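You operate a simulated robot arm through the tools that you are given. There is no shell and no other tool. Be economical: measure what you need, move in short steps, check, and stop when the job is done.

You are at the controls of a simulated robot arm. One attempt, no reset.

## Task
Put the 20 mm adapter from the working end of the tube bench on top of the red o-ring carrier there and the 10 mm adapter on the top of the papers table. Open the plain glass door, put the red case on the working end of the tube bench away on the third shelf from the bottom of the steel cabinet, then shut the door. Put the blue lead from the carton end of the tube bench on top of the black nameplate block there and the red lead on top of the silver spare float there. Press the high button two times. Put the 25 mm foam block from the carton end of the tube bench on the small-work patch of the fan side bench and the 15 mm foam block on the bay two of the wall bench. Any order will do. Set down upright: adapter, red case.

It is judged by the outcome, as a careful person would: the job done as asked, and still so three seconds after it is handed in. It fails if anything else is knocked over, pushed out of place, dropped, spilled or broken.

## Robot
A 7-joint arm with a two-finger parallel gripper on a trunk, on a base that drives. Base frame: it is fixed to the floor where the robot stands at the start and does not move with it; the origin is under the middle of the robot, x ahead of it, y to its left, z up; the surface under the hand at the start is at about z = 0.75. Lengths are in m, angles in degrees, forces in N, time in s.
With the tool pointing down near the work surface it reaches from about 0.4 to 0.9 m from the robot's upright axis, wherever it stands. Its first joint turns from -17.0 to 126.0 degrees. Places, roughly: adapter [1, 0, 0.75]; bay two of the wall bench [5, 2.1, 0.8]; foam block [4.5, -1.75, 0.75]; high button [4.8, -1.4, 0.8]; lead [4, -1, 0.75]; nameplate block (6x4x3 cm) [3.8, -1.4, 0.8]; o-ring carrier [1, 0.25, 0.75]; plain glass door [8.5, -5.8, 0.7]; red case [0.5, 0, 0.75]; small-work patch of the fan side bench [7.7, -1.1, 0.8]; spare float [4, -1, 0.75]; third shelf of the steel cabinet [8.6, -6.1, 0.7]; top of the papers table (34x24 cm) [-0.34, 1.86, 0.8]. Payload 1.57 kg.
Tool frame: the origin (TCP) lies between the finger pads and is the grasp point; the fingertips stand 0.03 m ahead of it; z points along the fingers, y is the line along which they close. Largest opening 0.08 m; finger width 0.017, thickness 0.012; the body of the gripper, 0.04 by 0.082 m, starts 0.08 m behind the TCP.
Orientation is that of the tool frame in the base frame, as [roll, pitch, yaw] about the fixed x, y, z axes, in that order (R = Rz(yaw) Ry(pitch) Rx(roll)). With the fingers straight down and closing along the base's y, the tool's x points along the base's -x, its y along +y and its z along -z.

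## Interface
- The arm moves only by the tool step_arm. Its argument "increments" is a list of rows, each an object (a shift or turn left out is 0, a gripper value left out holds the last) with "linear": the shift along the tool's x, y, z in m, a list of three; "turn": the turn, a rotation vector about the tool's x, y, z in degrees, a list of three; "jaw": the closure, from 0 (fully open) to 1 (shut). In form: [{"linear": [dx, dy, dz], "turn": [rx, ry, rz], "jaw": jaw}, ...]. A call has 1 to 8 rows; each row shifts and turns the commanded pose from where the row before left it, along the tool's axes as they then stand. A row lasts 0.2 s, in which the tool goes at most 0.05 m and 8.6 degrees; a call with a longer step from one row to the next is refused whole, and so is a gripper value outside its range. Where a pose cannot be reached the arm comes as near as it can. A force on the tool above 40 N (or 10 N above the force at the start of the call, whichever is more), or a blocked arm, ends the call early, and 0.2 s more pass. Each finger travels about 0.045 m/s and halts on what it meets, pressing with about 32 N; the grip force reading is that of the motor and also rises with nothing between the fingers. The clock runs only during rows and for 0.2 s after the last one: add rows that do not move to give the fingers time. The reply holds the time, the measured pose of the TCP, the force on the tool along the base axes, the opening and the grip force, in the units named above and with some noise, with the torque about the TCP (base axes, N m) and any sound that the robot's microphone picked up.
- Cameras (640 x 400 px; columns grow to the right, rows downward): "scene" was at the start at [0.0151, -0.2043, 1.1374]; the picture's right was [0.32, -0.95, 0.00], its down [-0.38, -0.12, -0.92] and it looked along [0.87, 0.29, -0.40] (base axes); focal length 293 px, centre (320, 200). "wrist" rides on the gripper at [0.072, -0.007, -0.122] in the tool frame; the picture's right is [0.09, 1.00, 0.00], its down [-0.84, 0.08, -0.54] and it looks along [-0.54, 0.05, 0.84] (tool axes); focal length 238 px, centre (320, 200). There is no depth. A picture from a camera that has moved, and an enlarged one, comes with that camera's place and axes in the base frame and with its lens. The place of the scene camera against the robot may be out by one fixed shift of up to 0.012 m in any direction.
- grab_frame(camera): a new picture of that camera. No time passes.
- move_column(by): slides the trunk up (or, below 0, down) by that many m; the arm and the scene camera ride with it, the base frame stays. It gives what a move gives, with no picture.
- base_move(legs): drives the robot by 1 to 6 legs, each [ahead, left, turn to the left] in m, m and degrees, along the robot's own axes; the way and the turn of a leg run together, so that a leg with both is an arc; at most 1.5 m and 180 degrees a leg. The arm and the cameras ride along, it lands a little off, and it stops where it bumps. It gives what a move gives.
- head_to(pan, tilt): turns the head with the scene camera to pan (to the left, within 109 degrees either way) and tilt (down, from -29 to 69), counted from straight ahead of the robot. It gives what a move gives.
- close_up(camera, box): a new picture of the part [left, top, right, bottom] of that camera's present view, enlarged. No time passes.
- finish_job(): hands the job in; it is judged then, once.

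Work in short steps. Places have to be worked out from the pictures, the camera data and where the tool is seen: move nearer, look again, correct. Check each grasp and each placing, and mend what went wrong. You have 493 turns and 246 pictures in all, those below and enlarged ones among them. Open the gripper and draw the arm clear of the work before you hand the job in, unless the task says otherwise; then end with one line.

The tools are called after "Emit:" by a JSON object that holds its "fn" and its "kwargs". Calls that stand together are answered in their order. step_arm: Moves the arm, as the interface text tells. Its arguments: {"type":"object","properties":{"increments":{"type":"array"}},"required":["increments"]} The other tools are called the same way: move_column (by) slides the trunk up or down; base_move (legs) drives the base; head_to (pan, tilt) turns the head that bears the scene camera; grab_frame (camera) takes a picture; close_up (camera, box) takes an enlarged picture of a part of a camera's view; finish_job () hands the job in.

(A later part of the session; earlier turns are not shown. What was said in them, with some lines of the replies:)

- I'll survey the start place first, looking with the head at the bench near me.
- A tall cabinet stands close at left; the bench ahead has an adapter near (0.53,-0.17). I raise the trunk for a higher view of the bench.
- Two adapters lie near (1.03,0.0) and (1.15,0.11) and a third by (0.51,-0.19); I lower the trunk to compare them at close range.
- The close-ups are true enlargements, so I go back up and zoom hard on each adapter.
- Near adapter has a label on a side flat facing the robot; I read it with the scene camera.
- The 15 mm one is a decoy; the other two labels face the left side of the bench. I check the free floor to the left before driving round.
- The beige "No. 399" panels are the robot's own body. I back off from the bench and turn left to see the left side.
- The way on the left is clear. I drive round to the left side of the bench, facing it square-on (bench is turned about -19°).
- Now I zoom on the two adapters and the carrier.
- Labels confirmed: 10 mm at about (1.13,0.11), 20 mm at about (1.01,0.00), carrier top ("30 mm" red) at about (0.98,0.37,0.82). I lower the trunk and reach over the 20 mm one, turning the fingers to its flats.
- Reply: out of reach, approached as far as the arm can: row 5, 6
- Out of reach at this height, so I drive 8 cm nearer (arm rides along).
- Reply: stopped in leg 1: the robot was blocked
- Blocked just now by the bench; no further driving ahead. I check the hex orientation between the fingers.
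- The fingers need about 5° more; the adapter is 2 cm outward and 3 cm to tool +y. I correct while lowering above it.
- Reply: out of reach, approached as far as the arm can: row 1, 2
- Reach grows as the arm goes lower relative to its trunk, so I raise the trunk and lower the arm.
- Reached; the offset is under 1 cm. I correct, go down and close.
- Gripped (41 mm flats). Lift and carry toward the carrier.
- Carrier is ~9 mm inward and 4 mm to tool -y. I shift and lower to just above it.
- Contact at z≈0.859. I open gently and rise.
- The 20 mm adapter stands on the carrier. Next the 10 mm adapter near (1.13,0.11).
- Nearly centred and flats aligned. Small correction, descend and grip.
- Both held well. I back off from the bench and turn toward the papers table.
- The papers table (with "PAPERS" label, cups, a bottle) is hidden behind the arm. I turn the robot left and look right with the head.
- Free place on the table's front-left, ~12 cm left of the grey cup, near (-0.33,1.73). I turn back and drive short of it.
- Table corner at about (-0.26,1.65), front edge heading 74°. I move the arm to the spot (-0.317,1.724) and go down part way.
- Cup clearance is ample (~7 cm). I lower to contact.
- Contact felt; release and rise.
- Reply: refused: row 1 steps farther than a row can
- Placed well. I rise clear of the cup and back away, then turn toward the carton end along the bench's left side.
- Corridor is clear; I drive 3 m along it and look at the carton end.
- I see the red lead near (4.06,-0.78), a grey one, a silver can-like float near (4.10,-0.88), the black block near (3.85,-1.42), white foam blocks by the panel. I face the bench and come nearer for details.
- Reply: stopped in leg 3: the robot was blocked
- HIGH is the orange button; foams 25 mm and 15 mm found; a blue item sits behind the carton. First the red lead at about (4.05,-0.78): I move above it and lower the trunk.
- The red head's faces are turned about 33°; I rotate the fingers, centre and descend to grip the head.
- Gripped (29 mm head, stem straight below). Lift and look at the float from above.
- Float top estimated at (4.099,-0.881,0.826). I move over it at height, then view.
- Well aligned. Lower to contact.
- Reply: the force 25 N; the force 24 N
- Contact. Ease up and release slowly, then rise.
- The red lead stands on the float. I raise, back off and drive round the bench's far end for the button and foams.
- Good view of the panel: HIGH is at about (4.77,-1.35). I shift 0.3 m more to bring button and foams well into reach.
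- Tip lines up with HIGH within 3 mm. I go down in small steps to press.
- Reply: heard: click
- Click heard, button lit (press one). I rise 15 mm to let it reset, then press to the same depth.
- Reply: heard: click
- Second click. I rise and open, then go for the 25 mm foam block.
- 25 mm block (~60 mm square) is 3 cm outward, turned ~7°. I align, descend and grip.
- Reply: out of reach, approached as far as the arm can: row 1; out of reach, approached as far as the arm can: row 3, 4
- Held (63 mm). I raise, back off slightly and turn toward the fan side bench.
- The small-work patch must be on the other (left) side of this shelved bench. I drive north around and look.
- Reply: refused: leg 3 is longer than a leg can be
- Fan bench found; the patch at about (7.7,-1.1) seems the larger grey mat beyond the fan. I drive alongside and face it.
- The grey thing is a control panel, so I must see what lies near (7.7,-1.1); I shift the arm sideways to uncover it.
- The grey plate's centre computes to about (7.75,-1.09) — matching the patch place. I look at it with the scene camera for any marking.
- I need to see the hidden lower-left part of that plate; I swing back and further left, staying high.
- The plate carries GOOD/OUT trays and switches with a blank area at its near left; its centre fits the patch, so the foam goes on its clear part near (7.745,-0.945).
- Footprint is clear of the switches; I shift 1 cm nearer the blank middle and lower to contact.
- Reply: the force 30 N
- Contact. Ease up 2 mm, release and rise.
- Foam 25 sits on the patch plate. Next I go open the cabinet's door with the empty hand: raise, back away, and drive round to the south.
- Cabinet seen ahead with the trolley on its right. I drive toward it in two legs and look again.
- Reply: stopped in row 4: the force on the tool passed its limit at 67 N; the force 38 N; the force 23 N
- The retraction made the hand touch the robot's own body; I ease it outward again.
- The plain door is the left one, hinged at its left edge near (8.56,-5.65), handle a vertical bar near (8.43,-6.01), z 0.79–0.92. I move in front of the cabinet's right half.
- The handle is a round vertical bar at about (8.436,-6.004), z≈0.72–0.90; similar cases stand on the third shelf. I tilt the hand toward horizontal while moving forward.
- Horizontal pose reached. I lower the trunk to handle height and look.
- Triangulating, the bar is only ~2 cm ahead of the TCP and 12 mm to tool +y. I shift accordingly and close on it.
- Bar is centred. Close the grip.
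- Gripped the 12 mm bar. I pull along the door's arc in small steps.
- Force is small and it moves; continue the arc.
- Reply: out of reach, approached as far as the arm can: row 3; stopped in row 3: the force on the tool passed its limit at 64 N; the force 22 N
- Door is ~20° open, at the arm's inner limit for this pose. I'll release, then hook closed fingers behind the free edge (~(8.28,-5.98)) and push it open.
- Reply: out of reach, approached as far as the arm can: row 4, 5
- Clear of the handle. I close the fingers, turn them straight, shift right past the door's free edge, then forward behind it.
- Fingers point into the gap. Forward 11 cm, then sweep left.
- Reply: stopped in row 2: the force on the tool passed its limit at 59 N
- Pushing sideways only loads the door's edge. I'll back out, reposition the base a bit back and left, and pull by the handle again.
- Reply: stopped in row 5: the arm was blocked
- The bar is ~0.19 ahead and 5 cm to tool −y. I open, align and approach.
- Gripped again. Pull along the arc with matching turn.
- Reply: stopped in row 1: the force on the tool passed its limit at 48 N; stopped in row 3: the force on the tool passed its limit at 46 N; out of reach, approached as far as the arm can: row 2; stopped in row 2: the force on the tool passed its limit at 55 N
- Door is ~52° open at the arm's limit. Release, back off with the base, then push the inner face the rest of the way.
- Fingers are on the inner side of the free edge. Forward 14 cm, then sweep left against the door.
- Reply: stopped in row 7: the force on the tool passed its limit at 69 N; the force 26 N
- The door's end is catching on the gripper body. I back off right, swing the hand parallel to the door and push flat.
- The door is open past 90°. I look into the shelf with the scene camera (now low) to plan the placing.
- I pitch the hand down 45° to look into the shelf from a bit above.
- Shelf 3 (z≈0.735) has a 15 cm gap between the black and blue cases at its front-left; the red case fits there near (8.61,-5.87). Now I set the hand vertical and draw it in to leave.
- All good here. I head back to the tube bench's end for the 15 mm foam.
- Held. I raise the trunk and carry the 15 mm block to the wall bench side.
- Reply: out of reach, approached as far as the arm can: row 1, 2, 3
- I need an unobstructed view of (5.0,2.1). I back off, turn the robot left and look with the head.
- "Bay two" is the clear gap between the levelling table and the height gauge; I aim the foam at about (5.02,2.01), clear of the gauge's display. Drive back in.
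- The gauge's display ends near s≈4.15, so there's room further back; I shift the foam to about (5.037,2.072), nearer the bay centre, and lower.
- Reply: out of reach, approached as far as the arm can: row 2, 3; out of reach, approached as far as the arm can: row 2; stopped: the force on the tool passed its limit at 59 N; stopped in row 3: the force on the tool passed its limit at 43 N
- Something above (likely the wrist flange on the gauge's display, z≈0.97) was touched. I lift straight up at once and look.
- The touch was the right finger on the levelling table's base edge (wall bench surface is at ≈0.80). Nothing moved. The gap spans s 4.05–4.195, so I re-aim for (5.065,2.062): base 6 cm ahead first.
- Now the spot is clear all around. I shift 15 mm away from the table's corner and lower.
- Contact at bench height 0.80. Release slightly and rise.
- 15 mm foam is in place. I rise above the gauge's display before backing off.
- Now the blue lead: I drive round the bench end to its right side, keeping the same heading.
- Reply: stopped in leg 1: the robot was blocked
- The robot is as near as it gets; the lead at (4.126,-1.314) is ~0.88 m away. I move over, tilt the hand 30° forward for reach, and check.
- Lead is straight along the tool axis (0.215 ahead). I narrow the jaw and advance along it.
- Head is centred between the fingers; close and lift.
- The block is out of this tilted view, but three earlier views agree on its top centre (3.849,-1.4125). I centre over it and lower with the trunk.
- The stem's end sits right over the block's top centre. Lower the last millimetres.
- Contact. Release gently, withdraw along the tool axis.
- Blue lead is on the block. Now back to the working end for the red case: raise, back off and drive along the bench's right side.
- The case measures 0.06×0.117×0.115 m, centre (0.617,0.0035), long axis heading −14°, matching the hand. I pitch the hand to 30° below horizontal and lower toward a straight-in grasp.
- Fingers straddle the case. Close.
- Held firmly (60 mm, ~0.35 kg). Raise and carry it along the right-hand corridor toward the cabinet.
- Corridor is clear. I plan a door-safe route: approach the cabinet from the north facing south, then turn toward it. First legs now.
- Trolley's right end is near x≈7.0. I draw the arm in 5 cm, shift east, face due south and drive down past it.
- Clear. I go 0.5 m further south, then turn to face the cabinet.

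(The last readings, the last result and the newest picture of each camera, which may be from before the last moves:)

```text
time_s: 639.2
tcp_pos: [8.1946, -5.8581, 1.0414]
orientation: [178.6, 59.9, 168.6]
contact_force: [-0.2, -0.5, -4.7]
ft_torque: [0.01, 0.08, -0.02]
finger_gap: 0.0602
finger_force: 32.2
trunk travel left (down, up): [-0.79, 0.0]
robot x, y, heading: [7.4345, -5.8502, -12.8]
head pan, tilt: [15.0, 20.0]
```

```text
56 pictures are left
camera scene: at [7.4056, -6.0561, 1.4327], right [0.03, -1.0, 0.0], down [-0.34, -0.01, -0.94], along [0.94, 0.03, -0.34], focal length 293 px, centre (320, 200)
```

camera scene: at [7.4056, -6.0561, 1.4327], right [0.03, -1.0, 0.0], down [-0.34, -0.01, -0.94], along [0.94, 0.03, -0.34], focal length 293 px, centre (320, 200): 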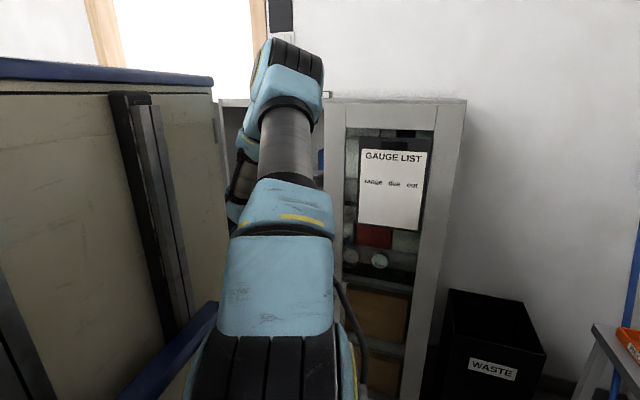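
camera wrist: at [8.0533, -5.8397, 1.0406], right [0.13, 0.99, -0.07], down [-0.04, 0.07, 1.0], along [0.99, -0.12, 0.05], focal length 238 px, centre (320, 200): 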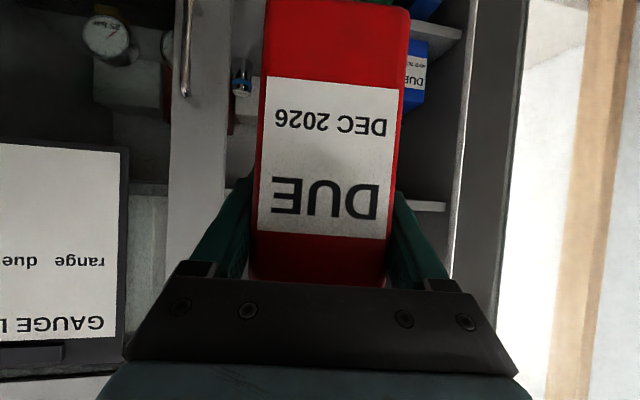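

Facing the cabinet. I align the case by 5°, and lower to just above shelf level, then look.

Emit:
{"fn": "step_arm", "kwargs": {"increments": [{"turn": [4.3, 0, 2.5]}, {"linear": [0, 0.04, 0]}, {"linear": [0, 0.03, 0]}, {"linear": [0, 0, 0]}]}}

Emit:
{"fn": "move_column", "kwargs": {"by": -0.19}}

Emit:
{"fn": "grab_frame", "kwargs": {"camera": "wrist"}}

Emit:
{"fn": "grab_frame", "kwargs": {"camera": "scene"}}

```text
time_s: 640.2
tcp_pos: [8.2135, -5.7908, 1.0425]
orientation: [178.7, 59.8, 163.8]
contact_force: [0.4, 0.0, -4.3]
ft_torque: [0.0, 0.05, 0.02]
finger_gap: 0.06
finger_force: 32.3
trunk travel left (down, up): [-0.79, 0.0]
robot x, y, heading: [7.4408, -5.8509, -13.1]
head pan, tilt: [15.0, 20.0]
```

```text
time_s: 642.2
tcp_pos: [8.2143, -5.7904, 0.8524]
orientation: [178.6, 59.9, 163.8]
contact_force: [-0.7, 0.1, -3.3]
ft_torque: [-0.02, 0.06, -0.04]
finger_gap: 0.0599
finger_force: 32.2
trunk travel left (down, up): [-0.6, 0.19]
robot x, y, heading: [7.435, -5.8499, -13.0]
head pan, tilt: [15.0, 20.0]
```

```text
55 pictures are left
camera wrist: at [8.0735, -5.7594, 0.8513], right [0.21, 0.97, -0.07], down [-0.03, 0.08, 1.0], along [0.98, -0.21, 0.05], focal length 238 px, centre (320, 200)
```

wrist: 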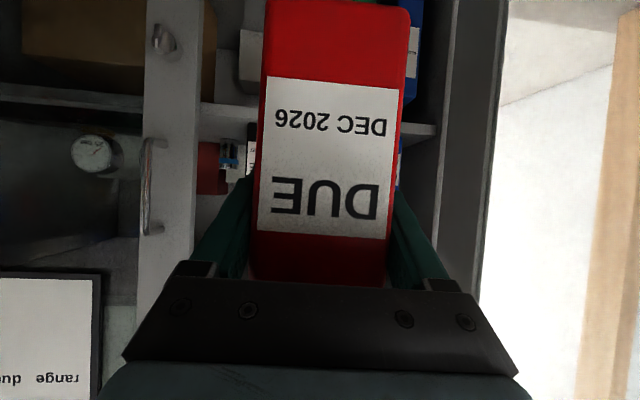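

```text
54 pictures are left
camera scene: at [7.4056, -6.056, 1.2428], right [0.03, -1.0, 0.0], down [-0.34, -0.01, -0.94], along [0.94, 0.03, -0.34], focal length 293 px, centre (320, 200)
```

scene: 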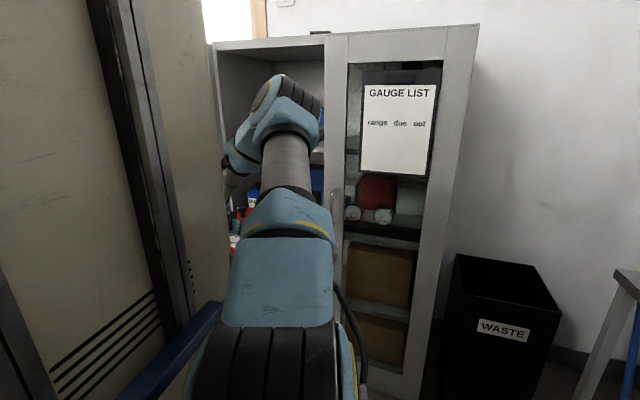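

Gap between black and blue cases is lat −3.727…−3.56 and my case is centred at −3.645. I advance 0.2 m by base and look.

Emit:
{"fn": "base_move", "kwargs": {"legs": [[0.2, 0.003, -1.0]]}}

Emit:
{"fn": "grab_frame", "kwargs": {"camera": "wrist"}}

```text
time_s: 643.9
tcp_pos: [8.4094, -5.8485, 0.8524]
orientation: [178.5, 59.8, 162.8]
contact_force: [-0.4, 1.3, -4.3]
ft_torque: [0.03, 0.07, 0.03]
finger_gap: 0.0599
finger_force: 31.9
trunk travel left (down, up): [-0.6, 0.19]
robot x, y, heading: [7.6286, -5.8939, -14.4]
head pan, tilt: [15.0, 20.0]
```

```text
53 pictures are left
camera wrist: at [8.2706, -5.8158, 0.8512], right [0.23, 0.97, -0.07], down [-0.03, 0.08, 1.0], along [0.97, -0.23, 0.05], focal length 238 px, centre (320, 200)
```

wrist: 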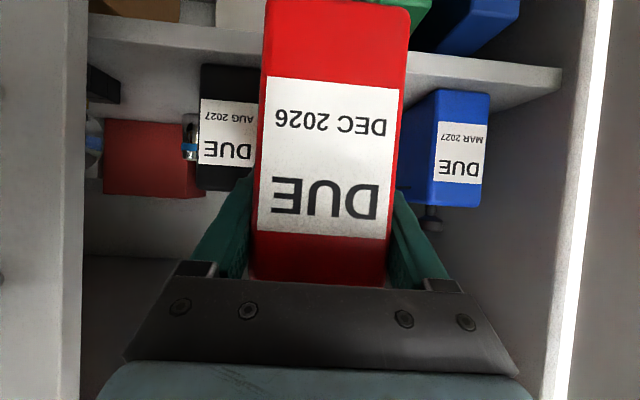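

Clear view: gap centre at lat ≈ −3.63; I shift 2 cm left while advancing the last 19 cm (6 base, 13 arm).

Emit:
{"fn": "base_move", "kwargs": {"legs": [[0.06, 0, 0]]}}

Emit:
{"fn": "step_arm", "kwargs": {"increments": [{"linear": [0, 0.018, 0]}, {"linear": [-0.0217, 0.003, 0.0375]}, {"linear": [-0.0217, 0.003, 0.0375]}, {"linear": [-0.0217, 0.003, 0.0375]}, {"linear": [0, 0, 0]}]}}

Emit:
{"fn": "grab_frame", "kwargs": {"camera": "wrist"}}

```text
time_s: 644.8
tcp_pos: [8.4686, -5.8638, 0.8519]
orientation: [178.6, 59.7, 162.8]
contact_force: [-0.1, 0.0, -3.4]
ft_torque: [-0.01, 0.06, 0.03]
finger_gap: 0.0599
finger_force: 32.1
trunk travel left (down, up): [-0.6, 0.19]
robot x, y, heading: [7.6934, -5.907, -14.3]
head pan, tilt: [15.0, 20.0]
```

```text
time_s: 646.0
tcp_pos: [8.6002, -5.8736, 0.8505]
orientation: [178.6, 59.8, 162.9]
contact_force: [-0.8, -0.6, -3.7]
ft_torque: [0.03, 0.06, 0.01]
finger_gap: 0.0599
finger_force: 31.9
trunk travel left (down, up): [-0.6, 0.19]
robot x, y, heading: [7.6916, -5.9092, -14.2]
head pan, tilt: [15.0, 20.0]
```

```text
52 pictures are left
camera wrist: at [8.4608, -5.8403, 0.8507], right [0.23, 0.97, -0.07], down [-0.03, 0.08, 1.0], along [0.97, -0.23, 0.04], focal length 238 px, centre (320, 200)
```

wrist: 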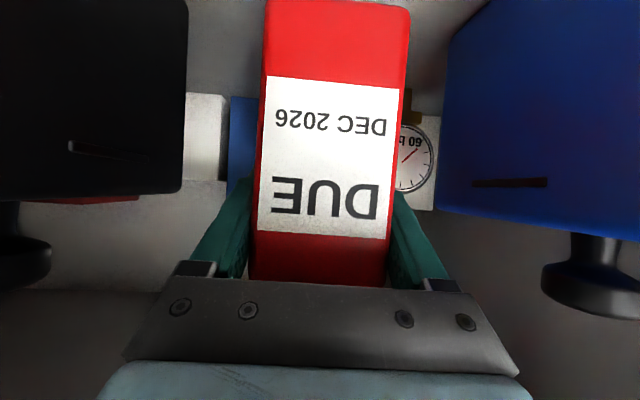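

In the gap with clearance on both sides. I lower to the shelf.

Emit:
{"fn": "step_arm", "kwargs": {"increments": [{"linear": [0.0104, 0, 0.006]}, {"linear": [0.0104, 0, 0.006]}, {"linear": [0, 0, 0]}]}}

Emit:
{"fn": "step_arm", "kwargs": {"increments": [{"linear": [0.0043, 0, 0.0025]}, {"linear": [0, 0, 0]}]}}

```text
time_s: 646.8
tcp_pos: [8.5997, -5.8728, 0.8279]
orientation: [178.7, 59.8, 162.8]
contact_force: [-0.4, -0.3, -4.2]
ft_torque: [0.01, 0.07, 0.02]
finger_gap: 0.0599
finger_force: 32.5
trunk travel left (down, up): [-0.6, 0.19]
robot x, y, heading: [7.6889, -5.9078, -14.5]
head pan, tilt: [15.0, 20.0]
```

```text
time_s: 647.4
tcp_pos: [8.5991, -5.8721, 0.8222]
orientation: [178.6, 59.8, 162.8]
contact_force: [-0.1, -0.1, -4.3]
ft_torque: [0.0, 0.07, -0.01]
finger_gap: 0.0598
finger_force: 31.9
trunk travel left (down, up): [-0.6, 0.19]
robot x, y, heading: [7.6859, -5.9084, -14.3]
head pan, tilt: [15.0, 20.0]
```

Emit:
{"fn": "step_arm", "kwargs": {"increments": [{"linear": [0.0043, 0, 0.0025]}, {"linear": [0, 0, 0]}]}}

Emit:
{"fn": "step_arm", "kwargs": {"increments": [{"linear": [0.0035, 0, 0.002]}, {"linear": [0, 0, 0]}]}}

```text
time_s: 648.0
tcp_pos: [8.5992, -5.8717, 0.8187]
orientation: [178.6, 59.8, 162.9]
contact_force: [-0.3, -0.3, 0.7]
ft_torque: [-0.19, -0.12, -0.05]
finger_gap: 0.0599
finger_force: 32.3
trunk travel left (down, up): [-0.6, 0.19]
robot x, y, heading: [7.6926, -5.9103, -14.0]
head pan, tilt: [15.0, 20.0]
```

```text
time_s: 648.6
tcp_pos: [8.6003, -5.873, 0.8185]
orientation: [178.4, 60.2, 162.6]
contact_force: [-2.0, 1.2, 22.5]
ft_torque: [-0.61, 0.69, -0.44]
finger_gap: 0.0599
finger_force: 31.6
trunk travel left (down, up): [-0.6, 0.19]
robot x, y, heading: [7.6877, -5.9084, -14.5]
head pan, tilt: [15.0, 20.0]
```

On the shelf (contact at shelf z≈0.741). Ease up, open, and withdraw straight back.

Emit:
{"fn": "step_arm", "kwargs": {"increments": [{"linear": [-0.0022, 0, -0.0012]}, {"jaw": 0.1}, {"jaw": 0.0}, {"jaw": 0.0}, {"jaw": 0.0}, {"linear": [0.01, 0, -0.0173]}, {"linear": [0.02, 0, -0.0346]}, {"linear": [0.02, 0, -0.0346]}]}}

Emit:
{"fn": "grab_frame", "kwargs": {"camera": "wrist"}}

```text
time_s: 650.4
tcp_pos: [8.5043, -5.8457, 0.816]
orientation: [178.5, 59.9, 162.7]
contact_force: [-0.4, -0.3, 0.5]
ft_torque: [-0.01, 0.02, 0.0]
finger_gap: 0.08
finger_force: 0.1
trunk travel left (down, up): [-0.6, 0.19]
robot x, y, heading: [7.686, -5.9136, -14.1]
head pan, tilt: [15.0, 20.0]
```

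```text
51 pictures are left
camera wrist: at [8.3652, -5.813, 0.8162], right [0.23, 0.97, -0.07], down [-0.03, 0.08, 1.0], along [0.97, -0.23, 0.05], focal length 238 px, centre (320, 200)
```

wrist: 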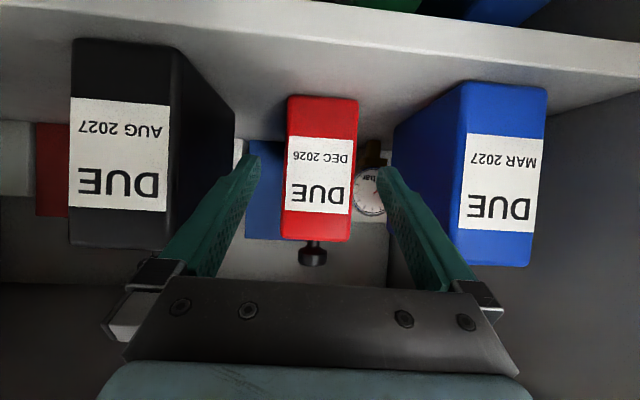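

The red case stands upright between the others. I back the base out, then set up to close the door.

Emit:
{"fn": "base_move", "kwargs": {"legs": [[-0.32, 0, 0]]}}

Emit:
{"fn": "grab_frame", "kwargs": {"camera": "wrist"}}

```text
time_s: 652.6
tcp_pos: [8.192, -5.7657, 0.8168]
orientation: [178.6, 59.8, 163.0]
contact_force: [0.5, -0.5, -0.4]
ft_torque: [-0.02, 0.04, 0.01]
finger_gap: 0.08
finger_force: 0.0
trunk travel left (down, up): [-0.6, 0.19]
robot x, y, heading: [7.3759, -5.8311, -14.3]
head pan, tilt: [15.0, 20.0]
```

```text
50 pictures are left
camera wrist: at [8.0529, -5.7329, 0.8164], right [0.23, 0.97, -0.07], down [-0.03, 0.08, 1.0], along [0.97, -0.23, 0.05], focal length 238 px, centre (320, 200)
```

wrist: 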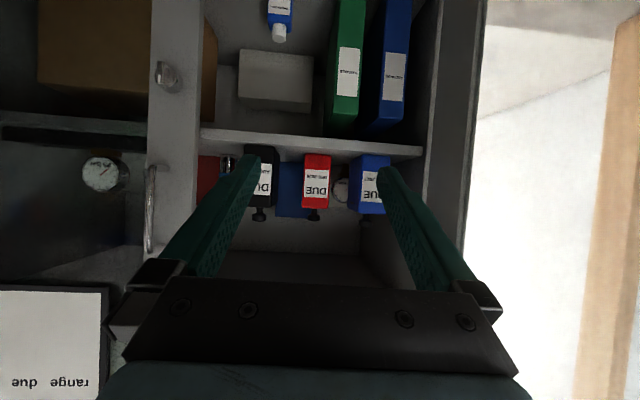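

Now shutting: I set the hand vertical and drawn-in, pass it in front of the open door to its outer side, then sweep it closed.

Emit:
{"fn": "step_arm", "kwargs": {"increments": [{"linear": [0.01, 0, -0.0173], "turn": [0, 7.5, 0], "jaw": 1}, {"linear": [0.0122, 0, -0.0159], "turn": [0, 7.5, 0], "jaw": 1}, {"linear": [0.0141, 0, -0.0141], "turn": [0, 7.5, 0]}, {"linear": [0.0159, 0, -0.0122], "turn": [0, 7.5, 0]}, {"linear": [0.0173, 0, -0.01], "turn": [0, 7.5, 0]}, {"linear": [0.0185, 0, -0.0077], "turn": [0, 7.5, 0]}, {"linear": [0.0193, 0, -0.0052], "turn": [0, 7.5, 0]}, {"linear": [0.0198, 0, -0.0026], "turn": [0, 7.5, 0]}]}}

Emit:
{"fn": "base_move", "kwargs": {"legs": [[-0.1, 0.02, 0], [0, 0.5, 0]]}}

Emit:
{"fn": "head_to", "kwargs": {"pan": -20, "tilt": 20}}

Emit:
{"fn": "grab_frame", "kwargs": {"camera": "scene"}}

Emit:
{"fn": "grab_frame", "kwargs": {"camera": "wrist"}}

```text
time_s: 654.4
tcp_pos: [8.0367, -5.7218, 0.8181]
orientation: [179.3, -0.3, 164.3]
contact_force: [-1.1, 1.0, -0.1]
ft_torque: [-0.04, 0.0, 0.01]
finger_gap: 0.0
finger_force: 21.2
trunk travel left (down, up): [-0.6, 0.19]
robot x, y, heading: [7.3724, -5.8297, -13.9]
head pan, tilt: [15.0, 20.0]
```

```text
time_s: 658.1
tcp_pos: [8.0666, -5.1881, 0.8179]
orientation: [179.3, -0.2, 164.2]
contact_force: [-0.4, -0.5, 0.5]
ft_torque: [0.0, 0.01, 0.0]
finger_gap: 0.0
finger_force: 21.5
trunk travel left (down, up): [-0.6, 0.19]
robot x, y, heading: [7.405, -5.2972, -13.7]
head pan, tilt: [15.0, 20.0]
```

```text
time_s: 659.1
tcp_pos: [8.0656, -5.1876, 0.8184]
orientation: [179.4, -0.2, 164.4]
contact_force: [0.0, 0.1, -0.6]
ft_torque: [-0.01, 0.01, -0.01]
finger_gap: 0.0
finger_force: 21.3
trunk travel left (down, up): [-0.6, 0.19]
robot x, y, heading: [7.402, -5.2965, -13.9]
head pan, tilt: [-20.0, 20.0]
```

```text
49 pictures are left
camera scene: at [7.3569, -5.5571, 1.2427], right [-0.56, -0.83, 0.0], down [-0.28, 0.19, -0.94], along [0.78, -0.52, -0.34], focal length 293 px, centre (320, 200)
```

scene: 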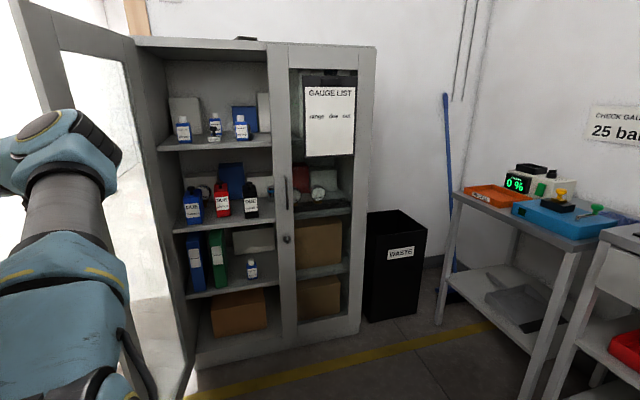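

```text
48 pictures are left
camera wrist: at [7.994, -5.1762, 0.9401], right [0.18, 0.98, 0.01], down [0.83, -0.16, 0.54], along [0.53, -0.09, -0.84], focal length 238 px, centre (320, 200)
```

wrist: 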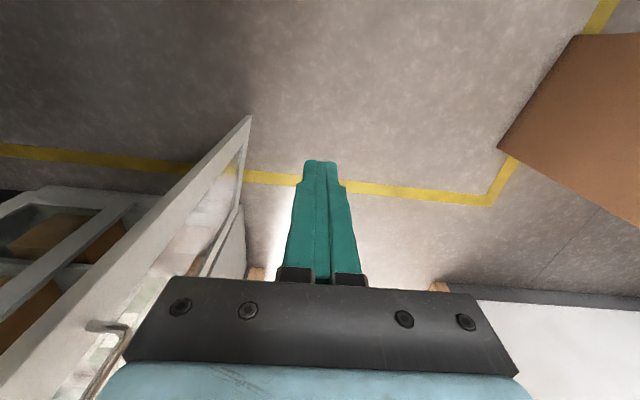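

The red case is confirmed on shelf three, and the door's outer face is to my right now. I extend the arm beside it (outer side) and will push it shut by driving along its arc.

Emit:
{"fn": "step_arm", "kwargs": {"increments": [{"linear": [-0.045, 0, 0]}, {"linear": [-0.045, 0, 0]}, {"linear": [-0.045, 0, 0]}, {"linear": [-0.045, 0, 0]}, {"linear": [0, 0, 0]}]}}

Emit:
{"fn": "base_move", "kwargs": {"legs": [[0.0, -0.11, 0]]}}

Emit:
{"fn": "grab_frame", "kwargs": {"camera": "wrist"}}

```text
time_s: 660.3
tcp_pos: [8.2391, -5.2384, 0.8167]
orientation: [179.3, -0.2, 164.3]
contact_force: [0.3, -0.1, 0.1]
ft_torque: [0.0, 0.03, 0.01]
finger_gap: 0.0002
finger_force: 21.2
trunk travel left (down, up): [-0.6, 0.19]
robot x, y, heading: [7.4077, -5.3013, -14.0]
head pan, tilt: [-20.0, 20.0]
```

```text
time_s: 661.5
tcp_pos: [8.2106, -5.3434, 0.8164]
orientation: [179.3, -0.1, 164.3]
contact_force: [0.9, -0.3, -0.1]
ft_torque: [0.01, -0.01, 0.0]
finger_gap: 0.0
finger_force: 21.1
trunk travel left (down, up): [-0.6, 0.19]
robot x, y, heading: [7.3812, -5.4044, -13.9]
head pan, tilt: [-20.0, 20.0]
```

```text
47 pictures are left
camera wrist: at [8.1386, -5.3308, 0.9391], right [0.18, 0.98, 0.01], down [0.83, -0.16, 0.54], along [0.53, -0.09, -0.84], focal length 238 px, centre (320, 200)
```

wrist: 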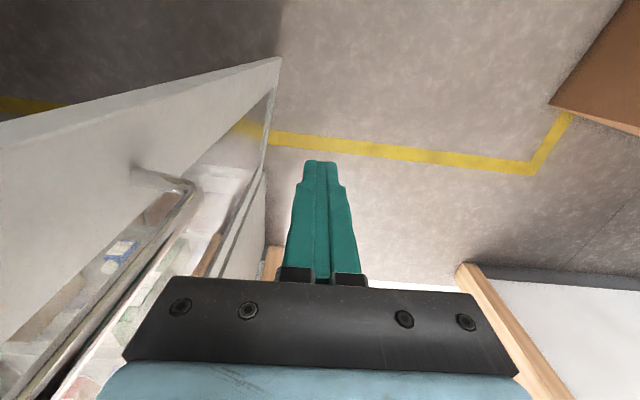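

Emit:
{"fn": "base_move", "kwargs": {"legs": [[0.0, -0.25, 0], [0.021, -0.094, 0]]}}

Emit:
{"fn": "grab_frame", "kwargs": {"camera": "wrist"}}

```text
time_s: 662.4
tcp_pos: [8.2009, -5.3635, 0.8146]
orientation: [179.3, -0.4, 165.1]
contact_force: [-0.2, -0.5, 0.0]
ft_torque: [0.01, 0.0, 0.0]
finger_gap: 0.0002
finger_force: 21.3
trunk travel left (down, up): [-0.6, 0.19]
robot x, y, heading: [7.3742, -5.4362, -14.0]
head pan, tilt: [-20.0, 20.0]
stopped in leg 1: the robot was blocked; the commanded pose is now the measured one
```

```text
46 pictures are left
camera wrist: at [8.129, -5.353, 0.9378], right [0.17, 0.99, 0.01], down [0.83, -0.15, 0.54], along [0.53, -0.08, -0.84], focal length 238 px, centre (320, 200)
```

wrist: 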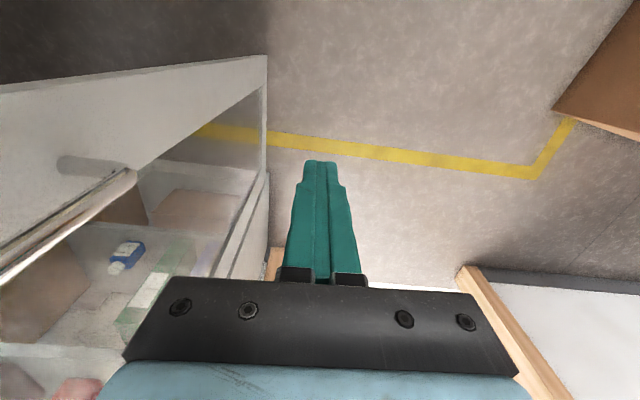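

Emit:
{"fn": "head_to", "kwargs": {"pan": 10, "tilt": 5}}

Emit:
{"fn": "grab_frame", "kwargs": {"camera": "scene"}}

```text
time_s: 663.3
tcp_pos: [8.201, -5.3645, 0.8149]
orientation: [179.3, -0.4, 165.0]
contact_force: [0.3, 0.4, 0.2]
ft_torque: [-0.01, 0.02, 0.0]
finger_gap: 0.0003
finger_force: 21.1
trunk travel left (down, up): [-0.6, 0.19]
robot x, y, heading: [7.3703, -5.4278, -13.9]
head pan, tilt: [10.0, 5.0]
```

```text
45 pictures are left
camera scene: at [7.3369, -5.6456, 1.2671], right [-0.07, -1.0, 0.0], down [-0.09, 0.01, -1.0], along [0.99, -0.07, -0.09], focal length 293 px, centre (320, 200)
```

scene: 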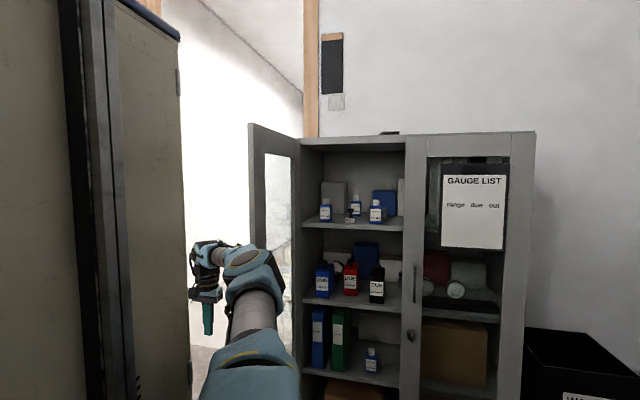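

The elbow touched the door edge and stopped the base. I draw the hand back so only the fingers meet the door near its free edge, then sweep with the arm.

Emit:
{"fn": "step_arm", "kwargs": {"increments": [{"linear": [0.035, 0, 0]}, {"linear": [0.03, 0, 0]}, {"linear": [0, -0.045, 0]}, {"linear": [0, -0.045, 0]}, {"linear": [0, -0.035, 0]}, {"linear": [0, 0, 0]}]}}

Emit:
{"fn": "grab_frame", "kwargs": {"camera": "wrist"}}

```text
time_s: 664.7
tcp_pos: [8.1052, -5.4689, 0.8137]
orientation: [179.3, -0.3, 165.0]
contact_force: [0.7, 0.3, -1.0]
ft_torque: [-0.04, 0.0, 0.02]
finger_gap: 0.0
finger_force: 20.8
trunk travel left (down, up): [-0.6, 0.19]
robot x, y, heading: [7.3694, -5.4321, -14.0]
head pan, tilt: [10.0, 5.0]
```

```text
44 pictures are left
camera wrist: at [8.0331, -5.4576, 0.9367], right [0.17, 0.99, 0.01], down [0.83, -0.15, 0.54], along [0.53, -0.08, -0.84], focal length 238 px, centre (320, 200)
```

wrist: 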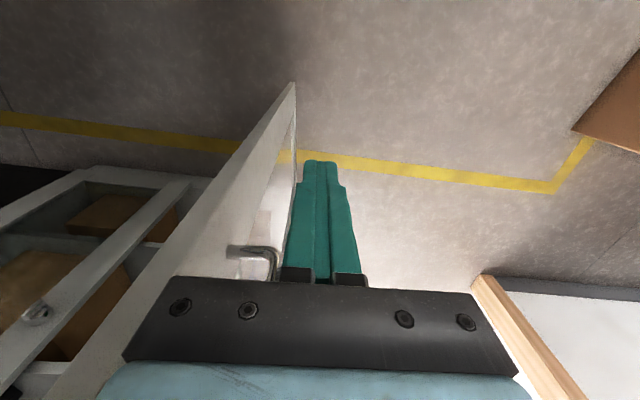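

Emit:
{"fn": "step_arm", "kwargs": {"increments": [{"linear": [-0.04, 0, 0]}, {"linear": [0, -0.035, 0]}, {"linear": [0, -0.035, 0]}, {"linear": [0, -0.035, 0]}, {"linear": [0, -0.035, 0]}, {"linear": [0, 0, 0]}]}}

Emit:
{"fn": "grab_frame", "kwargs": {"camera": "wrist"}}

```text
time_s: 666.1
tcp_pos: [8.1068, -5.614, 0.8126]
orientation: [179.2, -0.3, 165.0]
contact_force: [-0.5, -0.2, -0.2]
ft_torque: [0.04, -0.03, 0.01]
finger_gap: 0.0
finger_force: 21.2
trunk travel left (down, up): [-0.6, 0.19]
robot x, y, heading: [7.3742, -5.4319, -14.0]
head pan, tilt: [10.0, 5.0]
```

```text
43 pictures are left
camera wrist: at [8.0356, -5.6026, 0.9352], right [0.17, 0.99, 0.01], down [0.83, -0.15, 0.54], along [0.53, -0.08, -0.84], focal length 238 px, centre (320, 200)
```

wrist: 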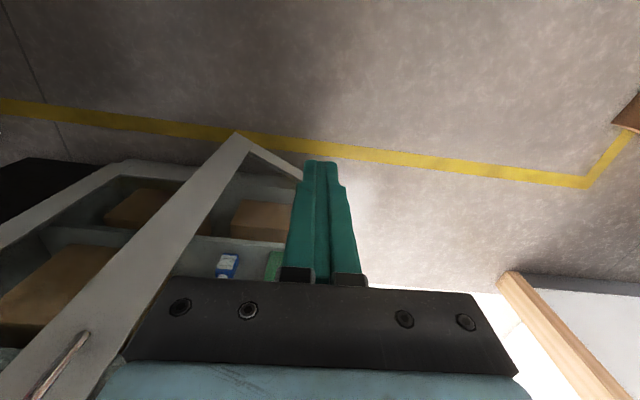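

The light door swung by itself to about 30°. I retract the arm, bring the base in front, and push the handle to shut it.

Emit:
{"fn": "step_arm", "kwargs": {"increments": [{"linear": [0.04, 0, 0]}, {"linear": [0.04, 0, 0]}, {"linear": [0.03, 0, 0]}, {"linear": [0, 0, 0]}]}}

Emit:
{"fn": "base_move", "kwargs": {"legs": [[0, -0.22, 0], [0.2, 0, 0]]}}

Emit:
{"fn": "grab_frame", "kwargs": {"camera": "wrist"}}

```text
time_s: 667.1
tcp_pos: [8.001, -5.5845, 0.8131]
orientation: [179.3, -0.3, 165.0]
contact_force: [0.1, -0.6, -0.2]
ft_torque: [-0.03, -0.03, 0.0]
finger_gap: 0.0001
finger_force: 20.8
trunk travel left (down, up): [-0.6, 0.19]
robot x, y, heading: [7.3708, -5.4303, -14.2]
head pan, tilt: [10.0, 5.0]
```

```text
time_s: 670.0
tcp_pos: [8.1428, -5.8473, 0.814]
orientation: [179.3, -0.4, 165.2]
contact_force: [-0.1, 0.0, -0.3]
ft_torque: [-0.03, -0.01, -0.01]
finger_gap: 0.0
finger_force: 21.3
trunk travel left (down, up): [-0.6, 0.19]
robot x, y, heading: [7.5113, -5.6932, -14.1]
head pan, tilt: [10.0, 5.0]
```

```text
42 pictures are left
camera wrist: at [8.0716, -5.8359, 0.9362], right [0.17, 0.99, 0.01], down [0.83, -0.15, 0.54], along [0.53, -0.08, -0.84], focal length 238 px, centre (320, 200)
```

wrist: 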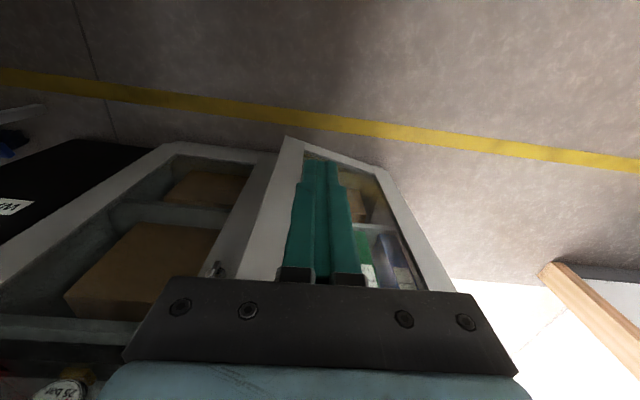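

Door is ~15° ajar. I align with the handle and push forward.

Emit:
{"fn": "step_arm", "kwargs": {"increments": [{"linear": [-0.01, -0.045, 0]}, {"linear": [-0.045, -0.01, 0]}, {"linear": [-0.045, 0, 0]}, {"linear": [-0.04, 0, 0]}, {"linear": [-0.035, -0.005, 0]}, {"linear": [-0.03, -0.005, 0]}, {"linear": [0, 0, 0]}]}}

Emit:
{"fn": "grab_frame", "kwargs": {"camera": "wrist"}}

```text
time_s: 671.6
tcp_pos: [8.3236, -5.9632, 0.812]
orientation: [179.3, -0.3, 165.1]
contact_force: [-0.4, 0.3, 0.8]
ft_torque: [0.03, -0.01, 0.0]
finger_gap: 0.0
finger_force: 21.7
trunk travel left (down, up): [-0.6, 0.19]
robot x, y, heading: [7.5096, -5.6976, -13.8]
head pan, tilt: [10.0, 5.0]
```

```text
41 pictures are left
camera wrist: at [8.2521, -5.952, 0.9342], right [0.17, 0.99, 0.01], down [0.83, -0.15, 0.54], along [0.53, -0.08, -0.84], focal length 238 px, centre (320, 200)
```

wrist: 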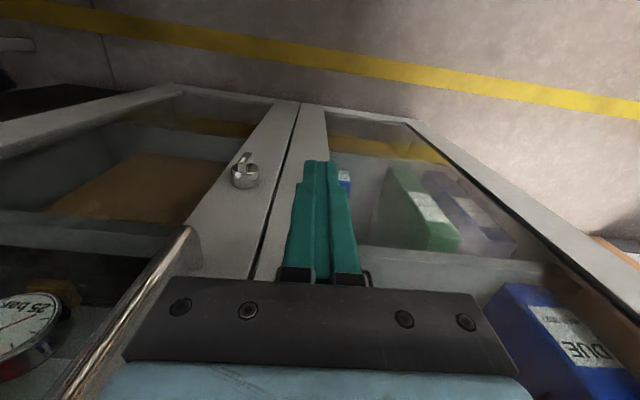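

Looks nearly flush. Push a little more until firm contact.

Emit:
{"fn": "step_arm", "kwargs": {"increments": [{"linear": [-0.015, 0, 0]}, {"linear": [-0.012, 0, 0]}, {"linear": [-0.008, 0, 0]}, {"linear": [0, 0, 0]}]}}

Emit:
{"fn": "step_arm", "kwargs": {"increments": [{"linear": [-0.008, 0, 0]}, {"linear": [0, 0, 0]}]}}

Emit:
{"fn": "grab_frame", "kwargs": {"camera": "wrist"}}

```text
time_s: 671.9
tcp_pos: [8.3255, -5.9627, 0.8136]
orientation: [179.4, -0.9, 165.2]
contact_force: [-13.9, 2.1, 4.3]
ft_torque: [-0.26, -1.78, -0.07]
finger_gap: 0.0001
finger_force: 21.1
trunk travel left (down, up): [-0.6, 0.19]
robot x, y, heading: [7.5089, -5.6948, -14.1]
head pan, tilt: [10.0, 5.0]
stopped in row 1: the force on the tool passed its limit at 58 N (the readings are from after the stop); the commanded pose is now the measured one
```

```text
time_s: 672.2
tcp_pos: [8.3251, -5.9641, 0.8132]
orientation: [179.5, -1.3, 165.2]
contact_force: [-28.2, 2.6, 11.9]
ft_torque: [-0.4, -3.56, -0.19]
finger_gap: 0.0001
finger_force: 21.6
trunk travel left (down, up): [-0.6, 0.19]
robot x, y, heading: [7.514, -5.6965, -13.9]
head pan, tilt: [10.0, 5.0]
stopped in row 1: the force on the tool passed its limit at 59 N (the readings are from after the stop); the commanded pose is now the measured one
```

```text
40 pictures are left
camera wrist: at [8.2547, -5.9527, 0.9361], right [0.17, 0.99, 0.01], down [0.84, -0.15, 0.52], along [0.52, -0.08, -0.85], focal length 238 px, centre (320, 200)
```

wrist: 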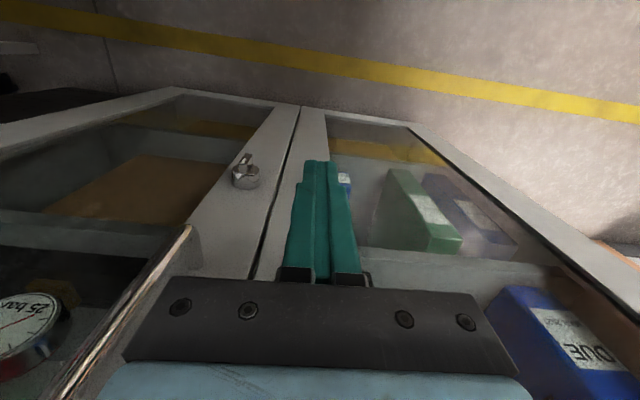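

Firm stop: the door is shut. I withdraw gently and check from a distance.

Emit:
{"fn": "step_arm", "kwargs": {"increments": [{"linear": [0.01, 0, 0]}, {"linear": [0.02, 0, 0]}, {"linear": [0.04, 0, 0]}, {"linear": [0.04, 0, 0]}, {"linear": [0.04, 0, 0]}, {"linear": [0, 0, 0]}]}}

Emit:
{"fn": "base_move", "kwargs": {"legs": [[-0.15, 0.3, 0]]}}

Emit:
{"fn": "head_to", "kwargs": {"pan": -10, "tilt": 12}}

Emit:
{"fn": "grab_frame", "kwargs": {"camera": "scene"}}

Emit:
{"fn": "grab_frame", "kwargs": {"camera": "wrist"}}

```text
time_s: 673.6
tcp_pos: [8.1818, -5.9252, 0.8136]
orientation: [179.6, -1.3, 165.1]
contact_force: [0.4, -0.3, 0.5]
ft_torque: [-0.01, -0.02, 0.01]
finger_gap: 0.0001
finger_force: 20.9
trunk travel left (down, up): [-0.6, 0.19]
robot x, y, heading: [7.5131, -5.6912, -13.9]
head pan, tilt: [10.0, 5.0]
```

```text
time_s: 675.9
tcp_pos: [8.1096, -5.5982, 0.8133]
orientation: [179.5, -1.3, 165.1]
contact_force: [0.4, -0.3, 0.7]
ft_torque: [0.01, -0.01, -0.03]
finger_gap: 0.0
finger_force: 21.3
trunk travel left (down, up): [-0.6, 0.19]
robot x, y, heading: [7.44, -5.3655, -13.8]
head pan, tilt: [10.0, 5.0]
```

```text
time_s: 676.7
tcp_pos: [8.1092, -5.5969, 0.8129]
orientation: [179.5, -1.3, 165.1]
contact_force: [-0.5, 0.5, 0.4]
ft_torque: [0.06, 0.01, -0.02]
finger_gap: 0.0
finger_force: 21.4
trunk travel left (down, up): [-0.6, 0.19]
robot x, y, heading: [7.441, -5.3642, -14.2]
head pan, tilt: [-10.0, 12.0]
```

```text
39 pictures are left
camera scene: at [7.3988, -5.6104, 1.2558], right [-0.41, -0.91, 0.0], down [-0.19, 0.08, -0.98], along [0.89, -0.4, -0.21], focal length 293 px, centre (320, 200)
```

scene: 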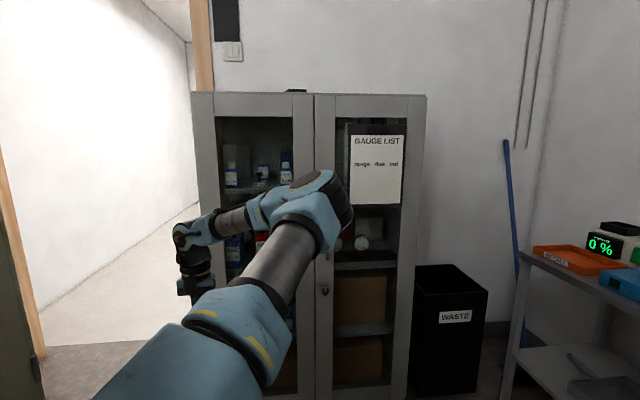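

```text
38 pictures are left
camera wrist: at [8.0393, -5.5868, 0.9366], right [0.17, 0.99, 0.01], down [0.84, -0.15, 0.52], along [0.52, -0.08, -0.85], focal length 238 px, centre (320, 200)
```

wrist: 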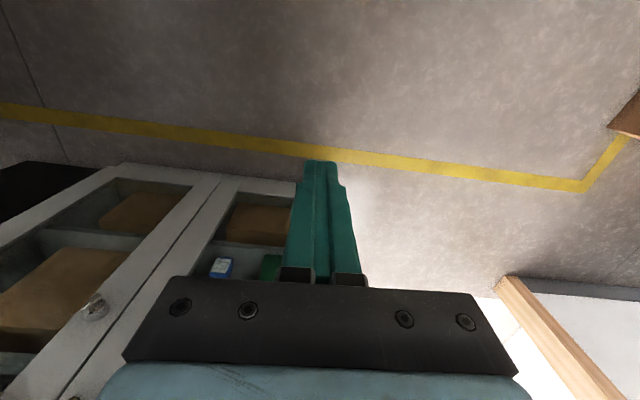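

Emit:
{"fn": "close_up", "kwargs": {"camera": "scene", "box": [185, 80, 440, 240]}}

Emit:
{"fn": "close_up", "kwargs": {"camera": "wrist", "box": [40, 150, 320, 330]}}

```text
2.50 times, centred on (312, 160) of scene
camera zoom: at [7.3988, -5.6104, 1.2558], right [-0.41, -0.91, 0.0], down [-0.19, 0.08, -0.98], along [0.89, -0.4, -0.21], focal length 732 px, centre (339, 300)
```

zoom: 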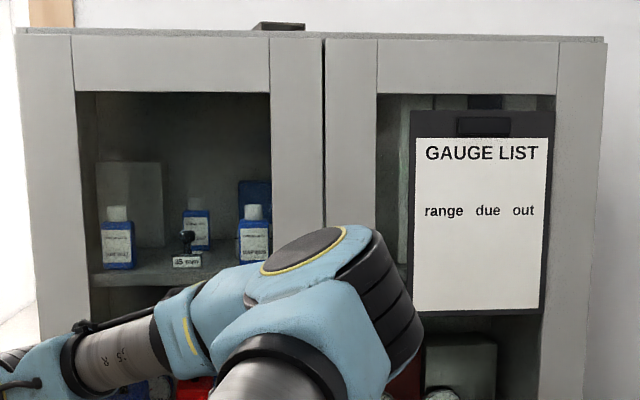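

```text
2.22 times, centred on (180, 240) of wrist
camera zoom: at [8.0393, -5.5868, 0.9366], right [0.17, 0.99, 0.01], down [0.84, -0.15, 0.52], along [0.52, -0.08, -0.85], focal length 530 px, centre (631, 111)
```

zoom: 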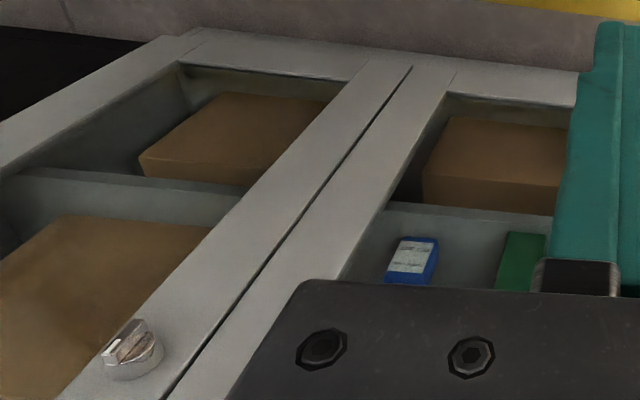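

Both doors are flush: the plain door is shut. I open the gripper and draw clear.

Emit:
{"fn": "base_move", "kwargs": {"legs": [[0, 0.5, 0]]}}

Emit:
{"fn": "step_arm", "kwargs": {"increments": [{"linear": [0, 0, -0.04], "jaw": 0}, {"linear": [0, 0, -0.04], "jaw": 0}, {"jaw": 0}, {"jaw": 0}, {"jaw": 0}]}}

Emit:
{"fn": "head_to", "kwargs": {"pan": -35, "tilt": 15}}

Emit:
{"fn": "grab_frame", "kwargs": {"camera": "scene"}}

```text
time_s: 679.6
tcp_pos: [8.2296, -5.1184, 0.8136]
orientation: [179.5, -1.3, 165.0]
contact_force: [-0.3, 0.0, -0.3]
ft_torque: [-0.03, -0.03, -0.01]
finger_gap: 0.0
finger_force: 21.4
trunk travel left (down, up): [-0.6, 0.19]
robot x, y, heading: [7.5607, -4.8857, -14.3]
head pan, tilt: [-10.0, 12.0]
```

```text
time_s: 680.8
tcp_pos: [8.2307, -5.1198, 0.894]
orientation: [179.4, -1.4, 165.0]
contact_force: [0.4, 0.3, -0.2]
ft_torque: [0.0, 0.01, 0.0]
finger_gap: 0.08
finger_force: 0.0
trunk travel left (down, up): [-0.6, 0.19]
robot x, y, heading: [7.5623, -4.8833, -14.2]
head pan, tilt: [-10.0, 12.0]
```

```text
time_s: 681.7
tcp_pos: [8.2314, -5.1196, 0.8943]
orientation: [179.4, -1.3, 165.0]
contact_force: [0.5, -1.3, -0.8]
ft_torque: [-0.03, 0.02, -0.01]
finger_gap: 0.08
finger_force: 0.1
trunk travel left (down, up): [-0.6, 0.19]
robot x, y, heading: [7.5621, -4.8867, -14.1]
head pan, tilt: [-35.0, 15.0]
```

```text
35 pictures are left
camera scene: at [7.4953, -5.1629, 1.2509], right [-0.76, -0.66, 0.0], down [-0.17, 0.2, -0.97], along [0.63, -0.73, -0.26], focal length 293 px, centre (320, 200)
```

scene: 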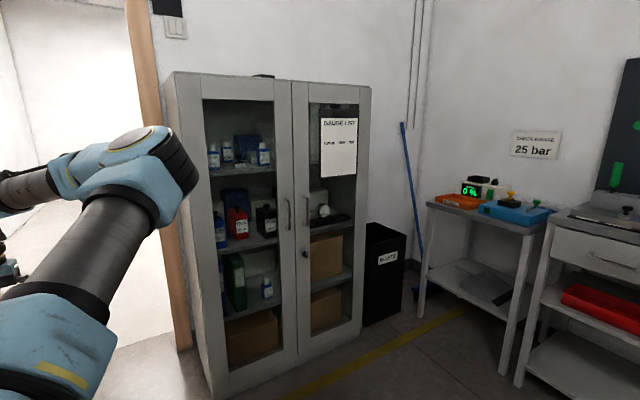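

The cabinet is shut with the red case upright on its third shelf, and the hand is open and clear, so I hand the job in.

Emit:
{"fn": "finish_job", "kwargs": {}}

```text
The job is handed in.
```

I did all the tasks and handed the job in. I'm less sure about two spots: no marking named them, so I chose them by their given coordinates. They are the grey plate on the fan side bench (25 mm foam) and the gap on the wall bench (15 mm foam). While setting down the 15 mm foam, the gripper also pressed on the base of the levelling table beside it; nothing looked moved.
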